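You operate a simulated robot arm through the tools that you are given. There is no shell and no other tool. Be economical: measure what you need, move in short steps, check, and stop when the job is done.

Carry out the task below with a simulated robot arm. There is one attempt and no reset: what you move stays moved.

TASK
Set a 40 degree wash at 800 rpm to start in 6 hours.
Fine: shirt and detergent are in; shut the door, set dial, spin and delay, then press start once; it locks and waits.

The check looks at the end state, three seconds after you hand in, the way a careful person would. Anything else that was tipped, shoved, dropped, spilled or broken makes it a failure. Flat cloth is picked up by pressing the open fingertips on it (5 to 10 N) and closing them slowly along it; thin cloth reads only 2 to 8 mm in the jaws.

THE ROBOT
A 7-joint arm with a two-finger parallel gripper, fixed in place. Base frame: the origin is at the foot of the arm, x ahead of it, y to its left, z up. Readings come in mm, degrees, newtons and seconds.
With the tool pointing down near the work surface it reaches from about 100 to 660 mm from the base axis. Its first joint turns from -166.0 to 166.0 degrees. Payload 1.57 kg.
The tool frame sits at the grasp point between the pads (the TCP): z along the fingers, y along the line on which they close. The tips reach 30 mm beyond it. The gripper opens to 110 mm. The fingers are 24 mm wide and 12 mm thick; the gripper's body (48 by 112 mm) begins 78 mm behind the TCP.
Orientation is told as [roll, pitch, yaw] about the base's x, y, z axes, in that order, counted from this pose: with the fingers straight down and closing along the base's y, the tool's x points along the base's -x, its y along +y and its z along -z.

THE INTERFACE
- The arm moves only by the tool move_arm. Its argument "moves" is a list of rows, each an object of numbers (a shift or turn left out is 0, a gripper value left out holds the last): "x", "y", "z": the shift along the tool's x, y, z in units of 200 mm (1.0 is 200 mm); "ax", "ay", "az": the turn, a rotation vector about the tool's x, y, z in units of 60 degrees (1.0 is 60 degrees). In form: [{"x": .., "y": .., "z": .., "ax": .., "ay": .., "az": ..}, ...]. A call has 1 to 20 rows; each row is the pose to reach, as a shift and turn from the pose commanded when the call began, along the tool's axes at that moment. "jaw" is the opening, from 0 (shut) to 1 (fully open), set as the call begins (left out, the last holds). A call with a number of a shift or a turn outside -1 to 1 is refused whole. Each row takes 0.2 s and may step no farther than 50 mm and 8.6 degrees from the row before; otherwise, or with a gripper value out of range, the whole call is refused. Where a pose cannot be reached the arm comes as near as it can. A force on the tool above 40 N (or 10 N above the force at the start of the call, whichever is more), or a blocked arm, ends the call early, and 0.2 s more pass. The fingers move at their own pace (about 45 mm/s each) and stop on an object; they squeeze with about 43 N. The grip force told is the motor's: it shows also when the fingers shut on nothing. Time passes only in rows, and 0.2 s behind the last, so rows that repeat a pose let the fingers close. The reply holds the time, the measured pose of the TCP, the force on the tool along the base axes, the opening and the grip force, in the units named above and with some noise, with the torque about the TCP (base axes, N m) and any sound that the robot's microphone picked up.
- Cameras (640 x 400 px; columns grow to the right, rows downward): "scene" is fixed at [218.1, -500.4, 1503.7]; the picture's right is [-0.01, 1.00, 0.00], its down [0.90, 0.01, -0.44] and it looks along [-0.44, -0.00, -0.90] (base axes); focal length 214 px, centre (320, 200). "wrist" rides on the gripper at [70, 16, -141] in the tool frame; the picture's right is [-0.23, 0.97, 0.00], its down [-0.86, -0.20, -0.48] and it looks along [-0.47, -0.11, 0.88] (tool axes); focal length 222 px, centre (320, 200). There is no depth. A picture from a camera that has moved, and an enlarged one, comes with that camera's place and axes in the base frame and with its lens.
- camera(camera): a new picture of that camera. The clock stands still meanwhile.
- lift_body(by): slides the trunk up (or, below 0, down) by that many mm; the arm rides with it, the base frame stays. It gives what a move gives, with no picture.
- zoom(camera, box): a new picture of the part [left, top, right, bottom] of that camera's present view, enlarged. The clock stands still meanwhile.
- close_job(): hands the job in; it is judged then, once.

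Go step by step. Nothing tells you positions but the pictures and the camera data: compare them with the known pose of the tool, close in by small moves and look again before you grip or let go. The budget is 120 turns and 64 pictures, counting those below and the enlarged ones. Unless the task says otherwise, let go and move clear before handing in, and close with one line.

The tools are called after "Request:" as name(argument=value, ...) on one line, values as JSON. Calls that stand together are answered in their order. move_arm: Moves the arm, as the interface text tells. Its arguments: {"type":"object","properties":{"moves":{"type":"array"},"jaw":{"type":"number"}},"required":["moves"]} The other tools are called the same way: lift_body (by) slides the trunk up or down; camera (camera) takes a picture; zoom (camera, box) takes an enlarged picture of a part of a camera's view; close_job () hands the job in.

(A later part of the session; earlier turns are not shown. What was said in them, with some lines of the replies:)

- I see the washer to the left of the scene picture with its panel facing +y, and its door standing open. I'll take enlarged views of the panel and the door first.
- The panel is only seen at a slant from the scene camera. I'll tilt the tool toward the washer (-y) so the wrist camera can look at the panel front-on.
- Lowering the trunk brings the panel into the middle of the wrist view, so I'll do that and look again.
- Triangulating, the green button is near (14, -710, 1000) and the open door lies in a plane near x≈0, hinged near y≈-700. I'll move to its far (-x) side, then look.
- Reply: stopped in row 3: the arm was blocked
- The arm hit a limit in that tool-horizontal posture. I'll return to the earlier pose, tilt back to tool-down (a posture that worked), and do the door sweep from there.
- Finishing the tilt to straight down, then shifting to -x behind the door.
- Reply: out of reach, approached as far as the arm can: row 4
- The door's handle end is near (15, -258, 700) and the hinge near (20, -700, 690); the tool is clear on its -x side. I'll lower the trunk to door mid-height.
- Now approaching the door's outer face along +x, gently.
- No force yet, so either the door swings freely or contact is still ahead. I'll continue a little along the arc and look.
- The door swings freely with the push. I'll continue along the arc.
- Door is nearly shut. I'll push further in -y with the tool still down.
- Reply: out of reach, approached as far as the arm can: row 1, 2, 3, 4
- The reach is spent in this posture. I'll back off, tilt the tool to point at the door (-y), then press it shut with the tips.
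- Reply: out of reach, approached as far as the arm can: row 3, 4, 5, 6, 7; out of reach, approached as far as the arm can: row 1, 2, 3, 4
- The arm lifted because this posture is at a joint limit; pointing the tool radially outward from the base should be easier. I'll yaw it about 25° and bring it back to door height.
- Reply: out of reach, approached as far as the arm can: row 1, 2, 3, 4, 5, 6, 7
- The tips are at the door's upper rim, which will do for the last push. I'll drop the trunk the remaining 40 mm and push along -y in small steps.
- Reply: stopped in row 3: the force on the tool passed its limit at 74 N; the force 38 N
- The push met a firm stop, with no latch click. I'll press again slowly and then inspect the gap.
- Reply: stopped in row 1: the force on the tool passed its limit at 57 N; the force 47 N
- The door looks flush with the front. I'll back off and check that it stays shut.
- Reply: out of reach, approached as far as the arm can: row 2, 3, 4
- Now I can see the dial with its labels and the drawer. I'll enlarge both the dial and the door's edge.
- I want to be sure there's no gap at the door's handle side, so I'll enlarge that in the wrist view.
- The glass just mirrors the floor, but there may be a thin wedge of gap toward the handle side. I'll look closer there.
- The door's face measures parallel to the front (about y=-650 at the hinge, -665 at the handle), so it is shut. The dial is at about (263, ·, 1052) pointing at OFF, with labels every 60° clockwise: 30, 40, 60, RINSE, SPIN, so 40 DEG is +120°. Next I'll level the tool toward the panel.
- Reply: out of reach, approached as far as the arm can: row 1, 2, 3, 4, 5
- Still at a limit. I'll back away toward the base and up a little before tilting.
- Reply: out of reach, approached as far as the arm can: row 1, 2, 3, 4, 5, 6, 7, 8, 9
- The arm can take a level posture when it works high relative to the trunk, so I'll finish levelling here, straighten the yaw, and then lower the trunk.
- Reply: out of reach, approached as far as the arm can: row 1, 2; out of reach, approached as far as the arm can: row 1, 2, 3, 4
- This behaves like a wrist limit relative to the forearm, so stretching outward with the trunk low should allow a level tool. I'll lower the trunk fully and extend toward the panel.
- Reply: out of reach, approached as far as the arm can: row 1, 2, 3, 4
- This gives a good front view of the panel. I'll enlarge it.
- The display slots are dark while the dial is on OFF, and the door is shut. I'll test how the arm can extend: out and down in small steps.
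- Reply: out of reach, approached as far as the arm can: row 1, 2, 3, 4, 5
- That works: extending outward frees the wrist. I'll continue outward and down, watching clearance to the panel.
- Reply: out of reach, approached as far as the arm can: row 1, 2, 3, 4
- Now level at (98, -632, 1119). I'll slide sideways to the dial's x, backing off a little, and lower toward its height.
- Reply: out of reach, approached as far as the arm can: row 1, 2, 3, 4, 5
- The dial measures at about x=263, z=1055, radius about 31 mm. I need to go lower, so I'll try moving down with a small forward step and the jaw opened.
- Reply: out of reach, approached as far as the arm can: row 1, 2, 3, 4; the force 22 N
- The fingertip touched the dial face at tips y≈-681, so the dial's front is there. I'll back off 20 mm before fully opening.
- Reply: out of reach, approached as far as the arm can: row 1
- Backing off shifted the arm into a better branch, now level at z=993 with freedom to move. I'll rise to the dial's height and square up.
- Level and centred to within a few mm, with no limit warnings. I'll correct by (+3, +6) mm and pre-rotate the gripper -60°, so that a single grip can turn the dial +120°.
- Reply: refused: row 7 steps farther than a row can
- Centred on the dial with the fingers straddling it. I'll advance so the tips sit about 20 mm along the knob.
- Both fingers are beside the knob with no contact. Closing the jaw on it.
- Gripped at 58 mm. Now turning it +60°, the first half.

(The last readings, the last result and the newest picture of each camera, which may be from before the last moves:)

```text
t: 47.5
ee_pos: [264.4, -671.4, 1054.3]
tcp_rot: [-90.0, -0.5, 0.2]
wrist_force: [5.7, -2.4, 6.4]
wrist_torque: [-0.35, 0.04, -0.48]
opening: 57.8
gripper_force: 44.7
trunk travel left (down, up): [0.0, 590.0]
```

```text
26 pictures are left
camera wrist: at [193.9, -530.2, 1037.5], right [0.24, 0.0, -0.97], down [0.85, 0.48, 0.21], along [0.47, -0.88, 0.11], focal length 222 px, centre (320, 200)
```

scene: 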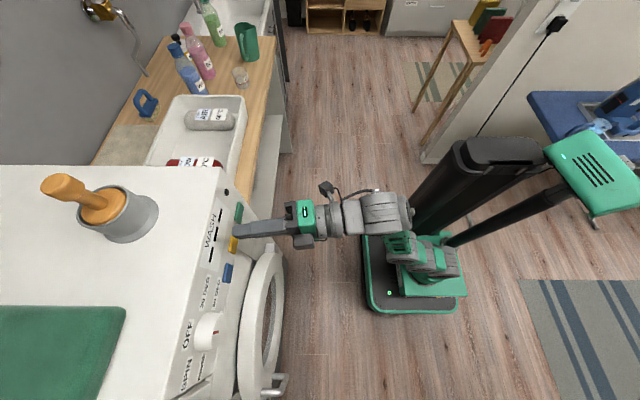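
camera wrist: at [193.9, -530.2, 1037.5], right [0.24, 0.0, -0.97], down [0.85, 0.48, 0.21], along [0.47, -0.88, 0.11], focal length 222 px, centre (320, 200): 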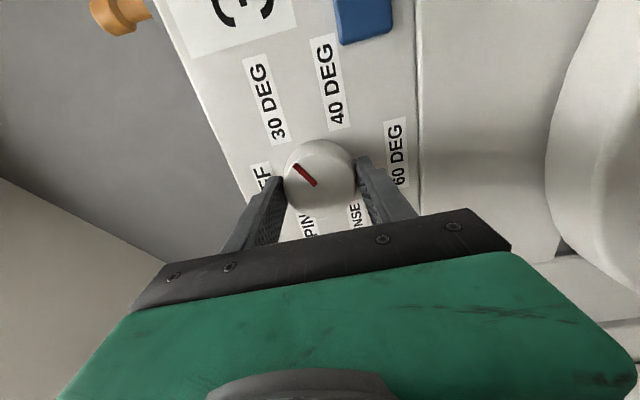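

The pointer now aims at 30 DEG and a digit "3" has lit up. Turning the second 60°.

Request:
move_arm(moves=[{"az": 0.13}, {"az": 0.26}, {"az": 0.39}, {"az": 0.52}, {"az": 0.65}, {"az": 0.78}, {"az": 0.9}, {"az": 1.0}])

Request:
camera(camera="wrist")

```text
t: 49.3
ee_pos: [264.4, -670.3, 1055.6]
tcp_rot: [-89.7, -60.5, 0.1]
wrist_force: [1.0, 17.5, -11.1]
wrist_torque: [0.11, -0.02, 0.19]
opening: 57.7
gripper_force: 45.3
trunk travel left (down, up): [0.0, 590.0]
```

```text
25 pictures are left
camera wrist: at [243.6, -529.9, 985.4], right [0.96, 0.0, -0.28], down [0.25, 0.48, 0.84], along [0.14, -0.88, 0.46], focal length 222 px, centre (320, 200)
```

wrist: 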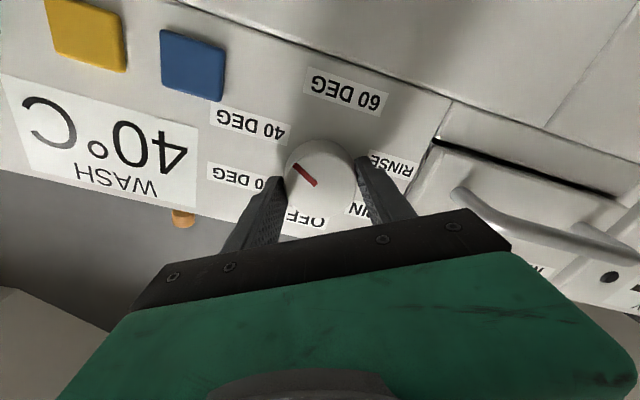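

The display reads "40°C" and the pointer is at 40 DEG. I'll open slightly (to clear the drawer) and back straight out.

Request:
move_arm(moves=[{"z": 0}, {"z": 0}, {"z": 0}, {"z": -0.15}, {"z": -0.3}, {"z": -0.45}], jaw=0.72)

Request:
move_arm(moves=[{"az": -0.14}, {"az": -0.28}, {"az": -0.42}, {"az": -0.56}, {"az": -0.7}, {"az": -0.84}, {"az": -0.98}], jaw=0)

Request:
camera(camera="wrist")

```text
t: 50.7
ee_pos: [263.5, -583.4, 1052.7]
tcp_rot: [-90.0, -60.3, 0.2]
wrist_force: [-0.2, 0.2, -0.4]
wrist_torque: [-0.08, 0.01, -0.06]
opening: 79.0
gripper_force: 0.1
trunk travel left (down, up): [0.0, 590.0]
```

```text
t: 52.3
ee_pos: [262.4, -581.8, 1055.9]
tcp_rot: [-90.1, -1.3, 0.1]
wrist_force: [0.7, -0.2, -0.3]
wrist_torque: [-0.03, 0.01, -0.02]
opening: 0.0
gripper_force: 21.0
trunk travel left (down, up): [0.0, 590.0]
```

```text
24 pictures are left
camera wrist: at [193.6, -440.6, 1036.8], right [0.25, 0.0, -0.97], down [0.85, 0.48, 0.22], along [0.47, -0.88, 0.12], focal length 222 px, centre (320, 200)
```

wrist: 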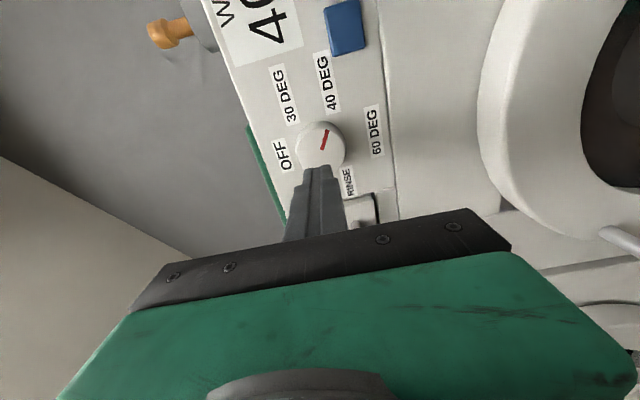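

The pointer stays on 40. Next is the blue button, at about (159, -705, 1003); I'll line up in front of it.

Request:
move_arm(moves=[{"x": 0.17, "y": 0.09}, {"x": 0.34, "y": 0.18}, {"x": 0.52, "y": 0.265}])

Request:
camera(camera="wrist")

```text
t: 53.1
ee_pos: [163.0, -582.0, 999.0]
tcp_rot: [-90.1, -1.6, 0.2]
wrist_force: [0.9, 0.7, -0.1]
wrist_torque: [-0.01, 0.03, -0.02]
opening: 0.0
gripper_force: 21.4
trunk travel left (down, up): [0.0, 590.0]
```

```text
23 pictures are left
camera wrist: at [93.5, -441.2, 980.3], right [0.25, 0.0, -0.97], down [0.85, 0.48, 0.22], along [0.47, -0.88, 0.12], focal length 222 px, centre (320, 200)
```

wrist: 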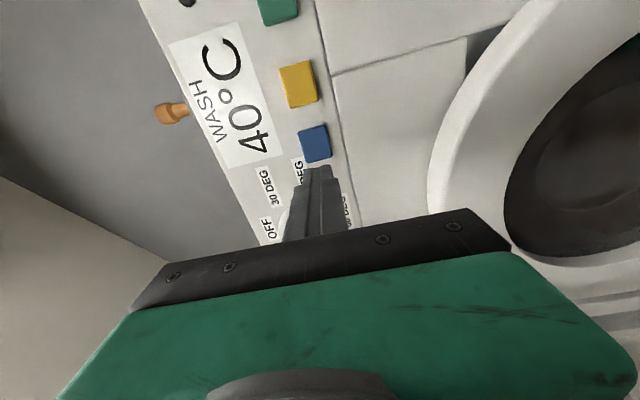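

The blue button is at (159, 1003). I'll advance close, then press slowly.

Request:
move_arm(moves=[{"x": 0.02, "y": -0.02, "z": 0.15}, {"x": 0.02, "y": -0.02, "z": 0.3}, {"x": 0.02, "y": -0.02, "z": 0.39}])

Request:
move_arm(moves=[{"z": 0.015}, {"z": 0.03}, {"z": 0.045}, {"z": 0.06}, {"z": 0.075}, {"z": 0.09}])

```text
t: 53.9
ee_pos: [158.5, -658.6, 999.9]
tcp_rot: [-90.1, -1.6, 0.3]
wrist_force: [-0.2, -0.8, 1.0]
wrist_torque: [0.04, -0.03, 0.03]
opening: 0.1
gripper_force: 21.3
trunk travel left (down, up): [0.0, 590.0]
```

```text
t: 55.3
ee_pos: [156.8, -676.2, 1003.0]
tcp_rot: [-90.1, -1.6, 0.2]
wrist_force: [2.1, 11.5, -0.8]
wrist_torque: [0.04, -0.01, 0.04]
opening: 0.1
gripper_force: 21.1
trunk travel left (down, up): [0.0, 590.0]
heard: click
```

A click was heard. I'll release and read the display.

Request:
move_arm(moves=[{"z": -0.1}, {"z": -0.25}, {"z": -0.4}])

Request:
camera(camera="wrist")

```text
t: 56.1
ee_pos: [155.3, -595.9, 1002.4]
tcp_rot: [-90.1, -1.5, 0.1]
wrist_force: [1.0, -0.6, 0.1]
wrist_torque: [-0.08, 0.01, -0.02]
opening: 0.0
gripper_force: 21.5
trunk travel left (down, up): [0.0, 590.0]
```

```text
22 pictures are left
camera wrist: at [85.7, -456.2, 982.6], right [0.25, 0.0, -0.97], down [0.85, 0.48, 0.22], along [0.46, -0.88, 0.12], focal length 222 px, centre (320, 200)
```

wrist: 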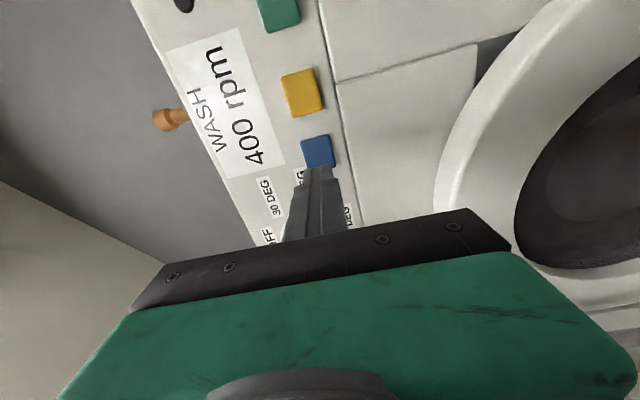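

Blue sets the spin, and the display shows 400 rpm. Pressing once more.

Request:
move_arm(moves=[{"z": 0.15}, {"z": 0.3}, {"z": 0.33}, {"z": 0.345}, {"z": 0.36}, {"z": 0.375}, {"z": 0.39}, {"z": 0.4}, {"z": 0.41}])

Request:
move_arm(moves=[{"z": -0.1}, {"z": -0.2}])

Request:
camera(camera="wrist")

```text
t: 58.1
ee_pos: [158.1, -678.4, 1002.0]
tcp_rot: [-90.0, -1.5, 0.2]
wrist_force: [-0.7, 22.4, -10.0]
wrist_torque: [0.28, -0.01, -0.06]
opening: 0.0
gripper_force: 21.0
trunk travel left (down, up): [0.0, 590.0]
heard: click
```

```text
t: 58.7
ee_pos: [154.8, -638.0, 1003.9]
tcp_rot: [-89.9, -1.5, 0.0]
wrist_force: [0.6, 0.4, -0.2]
wrist_torque: [-0.07, 0.04, -0.02]
opening: 0.0
gripper_force: 21.4
trunk travel left (down, up): [0.0, 590.0]
```

```text
21 pictures are left
camera wrist: at [85.7, -498.5, 984.9], right [0.25, 0.0, -0.97], down [0.85, 0.48, 0.22], along [0.46, -0.88, 0.12], focal length 222 px, centre (320, 200)
```

wrist: 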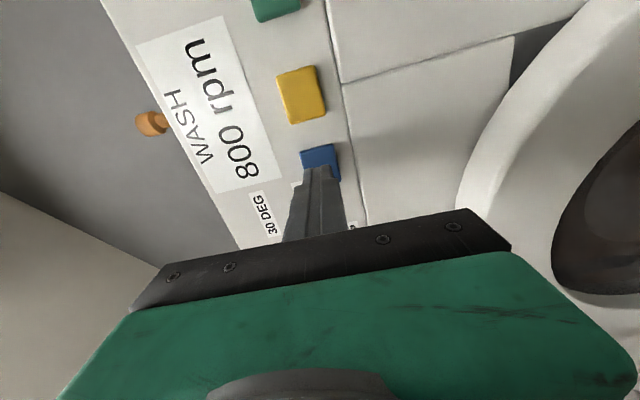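

800 rpm is set. Next I'll move to the yellow button (delay) at about x=92, z=1003 and press it once.

Request:
move_arm(moves=[{"x": 0.15, "z": -0.05}, {"x": 0.315, "z": -0.05}, {"x": 0.315, "z": 0.1}, {"x": 0.315, "z": 0.13}, {"x": 0.315, "z": 0.145}, {"x": 0.315, "z": 0.16}, {"x": 0.315, "z": 0.175}, {"x": 0.315, "z": 0.19}, {"x": 0.315, "z": 0.2}])

Request:
move_arm(moves=[{"z": -0.1}, {"z": -0.25}, {"z": -0.35}])

Request:
camera(camera="wrist")

```text
t: 60.7
ee_pos: [93.6, -678.2, 1002.9]
tcp_rot: [-90.0, -1.7, 0.2]
wrist_force: [-3.4, 19.7, -5.4]
wrist_torque: [0.13, -0.01, -0.12]
opening: 0.1
gripper_force: 21.4
trunk travel left (down, up): [0.0, 590.0]
heard: click
```

```text
t: 61.5
ee_pos: [92.5, -609.0, 1003.0]
tcp_rot: [-90.1, -1.6, 0.2]
wrist_force: [-0.1, -0.8, 0.8]
wrist_torque: [-0.07, -0.06, -0.03]
opening: 0.0
gripper_force: 21.3
trunk travel left (down, up): [0.0, 590.0]
```

```text
20 pictures are left
camera wrist: at [22.3, -468.5, 983.0], right [0.25, 0.0, -0.97], down [0.85, 0.48, 0.22], along [0.47, -0.88, 0.12], focal length 222 px, centre (320, 200)
```

wrist: 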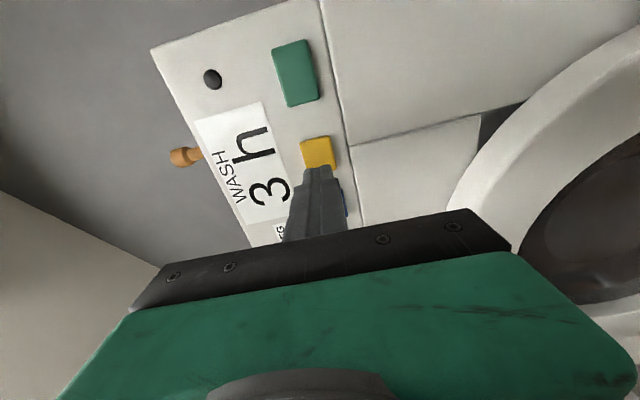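

Delay shows 3 h after one press. Pressing yellow again.

Request:
move_arm(moves=[{"z": 0.12}, {"z": 0.25}, {"z": 0.275}, {"z": 0.29}, {"z": 0.305}, {"z": 0.32}, {"z": 0.335}, {"z": 0.345}])

Request:
move_arm(moves=[{"z": -0.1}, {"z": -0.25}, {"z": -0.35}])

Request:
camera(camera="wrist")

```text
t: 63.3
ee_pos: [94.8, -678.4, 1003.0]
tcp_rot: [-90.0, -1.6, 0.1]
wrist_force: [-1.7, 16.2, -6.4]
wrist_torque: [0.18, 0.0, -0.07]
opening: 0.0
gripper_force: 21.3
trunk travel left (down, up): [0.0, 590.0]
heard: click
```

```text
t: 64.1
ee_pos: [96.1, -608.1, 999.7]
tcp_rot: [-90.0, -1.6, 0.1]
wrist_force: [1.1, -0.6, -0.8]
wrist_torque: [-0.03, -0.01, 0.02]
opening: 0.1
gripper_force: 21.3
trunk travel left (down, up): [0.0, 590.0]
```

```text
19 pictures are left
camera wrist: at [25.1, -467.8, 981.7], right [0.25, 0.0, -0.97], down [0.85, 0.48, 0.22], along [0.47, -0.88, 0.12], focal length 222 px, centre (320, 200)
```

wrist: 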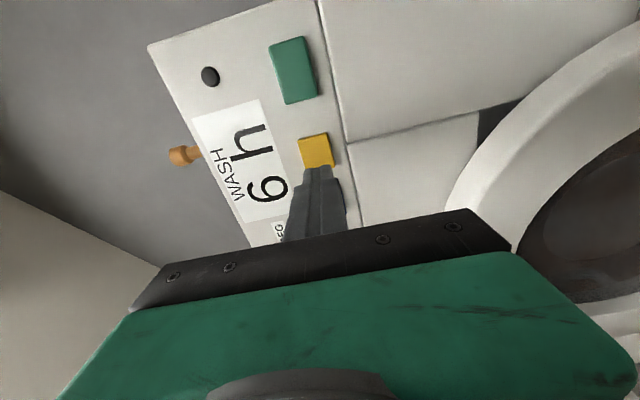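

It reads 6 h, or possibly 9 h since the text is rotated in this view. I'll enlarge to be certain.

Request:
zoom(camera="wrist", box=[192, 90, 312, 230])

```text
2.86 times, centred on (252, 160) of wrist
camera zoom: at [25.1, -467.8, 981.7], right [0.25, 0.0, -0.97], down [0.85, 0.48, 0.22], along [0.47, -0.88, 0.12], focal length 635 px, centre (514, 314)
```

zoom: 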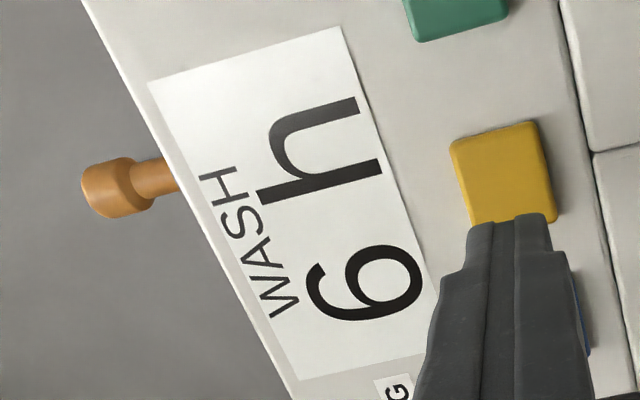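

The loop is at the bottom, so it is 6 h. The green start button is at about (13, 1004); I'll press it exactly once.

Request:
move_arm(moves=[{"x": 0.14}, {"x": 0.28, "y": -0.01}, {"x": 0.415, "y": -0.015}, {"x": 0.415, "y": -0.015, "z": 0.12}, {"x": 0.415, "y": -0.015, "z": 0.24}])

Request:
move_arm(moves=[{"z": 0.02}, {"z": 0.035}, {"z": 0.05}, {"z": 0.065}, {"z": 0.08}, {"z": 0.095}, {"z": 0.107}])

```text
t: 65.3
ee_pos: [12.4, -657.5, 1003.1]
tcp_rot: [-90.2, -1.5, 0.2]
wrist_force: [-0.5, 1.1, 0.9]
wrist_torque: [0.06, 0.0, 0.0]
opening: 0.2
gripper_force: 21.2
trunk travel left (down, up): [0.0, 590.0]
```

```text
t: 66.9
ee_pos: [10.8, -677.5, 1001.6]
tcp_rot: [-90.0, -1.7, 0.1]
wrist_force: [0.8, 14.3, -7.4]
wrist_torque: [0.21, 0.0, 0.01]
opening: 0.0
gripper_force: 21.5
trunk travel left (down, up): [0.0, 590.0]
heard: click
```

One click. I'll withdraw clear and look at the result.

Request:
move_arm(moves=[{"z": -0.15}, {"z": -0.35}, {"z": -0.55}, {"z": -0.7}])

Request:
camera(camera="wrist")

Request:
zoom(camera="scene", box=[160, 180, 320, 400])

```text
t: 67.9
ee_pos: [11.6, -537.5, 999.6]
tcp_rot: [-90.0, -1.6, 0.1]
wrist_force: [0.2, -0.8, -0.6]
wrist_torque: [-0.05, -0.01, 0.02]
opening: 0.0
gripper_force: 20.7
trunk travel left (down, up): [0.0, 590.0]
```

```text
17 pictures are left
camera wrist: at [-58.3, -396.6, 981.9], right [0.25, 0.0, -0.97], down [0.85, 0.48, 0.22], along [0.46, -0.88, 0.12], focal length 222 px, centre (320, 200)
```

wrist: 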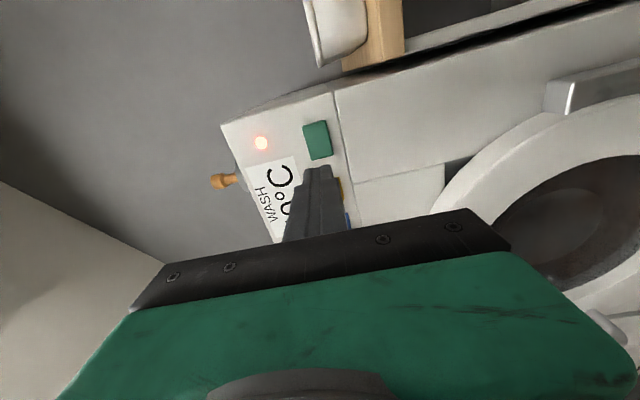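

```text
1.82 times, centred on (240, 290) of scene
camera zoom: at [218.1, -500.4, 1503.7], right [-0.01, 1.0, 0.0], down [0.9, 0.01, -0.44], along [-0.44, 0.0, -0.9], focal length 390 px, centre (466, 36)
```

zoom: 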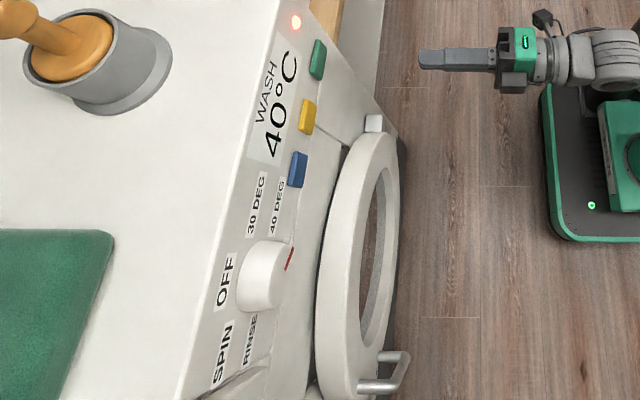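

The lamp is lit and the display shows 40 °C with the door closed. I'll wait a moment and check once more that it holds.

Request:
move_arm(moves=[{"z": 0}, {"z": 0}, {"z": 0}, {"z": 0}, {"z": 0}, {"z": 0}, {"z": 0}, {"z": 0}, {"z": 0}, {"z": 0}])

Request:
zoom(camera="scene", box=[160, 180, 320, 400])

```text
t: 70.1
ee_pos: [12.4, -538.5, 1001.0]
tcp_rot: [-90.1, -1.6, 0.1]
wrist_force: [0.3, -0.4, -0.6]
wrist_torque: [-0.03, 0.0, 0.0]
opening: 0.0
gripper_force: 21.9
trunk travel left (down, up): [0.0, 590.0]
```

```text
1.82 times, centred on (240, 290) of scene
camera zoom: at [218.1, -500.4, 1503.7], right [-0.01, 1.0, 0.0], down [0.9, 0.01, -0.44], along [-0.44, 0.0, -0.9], focal length 390 px, centre (466, 36)
```

zoom: 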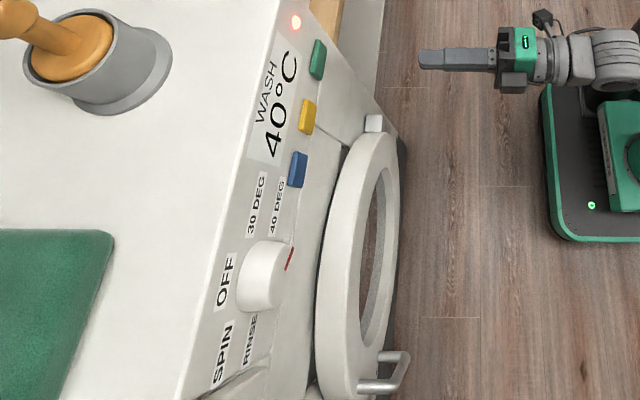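

The lamp stays on, the door is shut, the dial is on 40 DEG, and the arm is clear, so I'm handing in.

Request:
close_job()

```text
The job is handed in.
```

The washer is set for a 40 °C wash at 800 rpm with a 6 h delay. The door is shut, start was pressed once, and the lamp came on and stayed lit.
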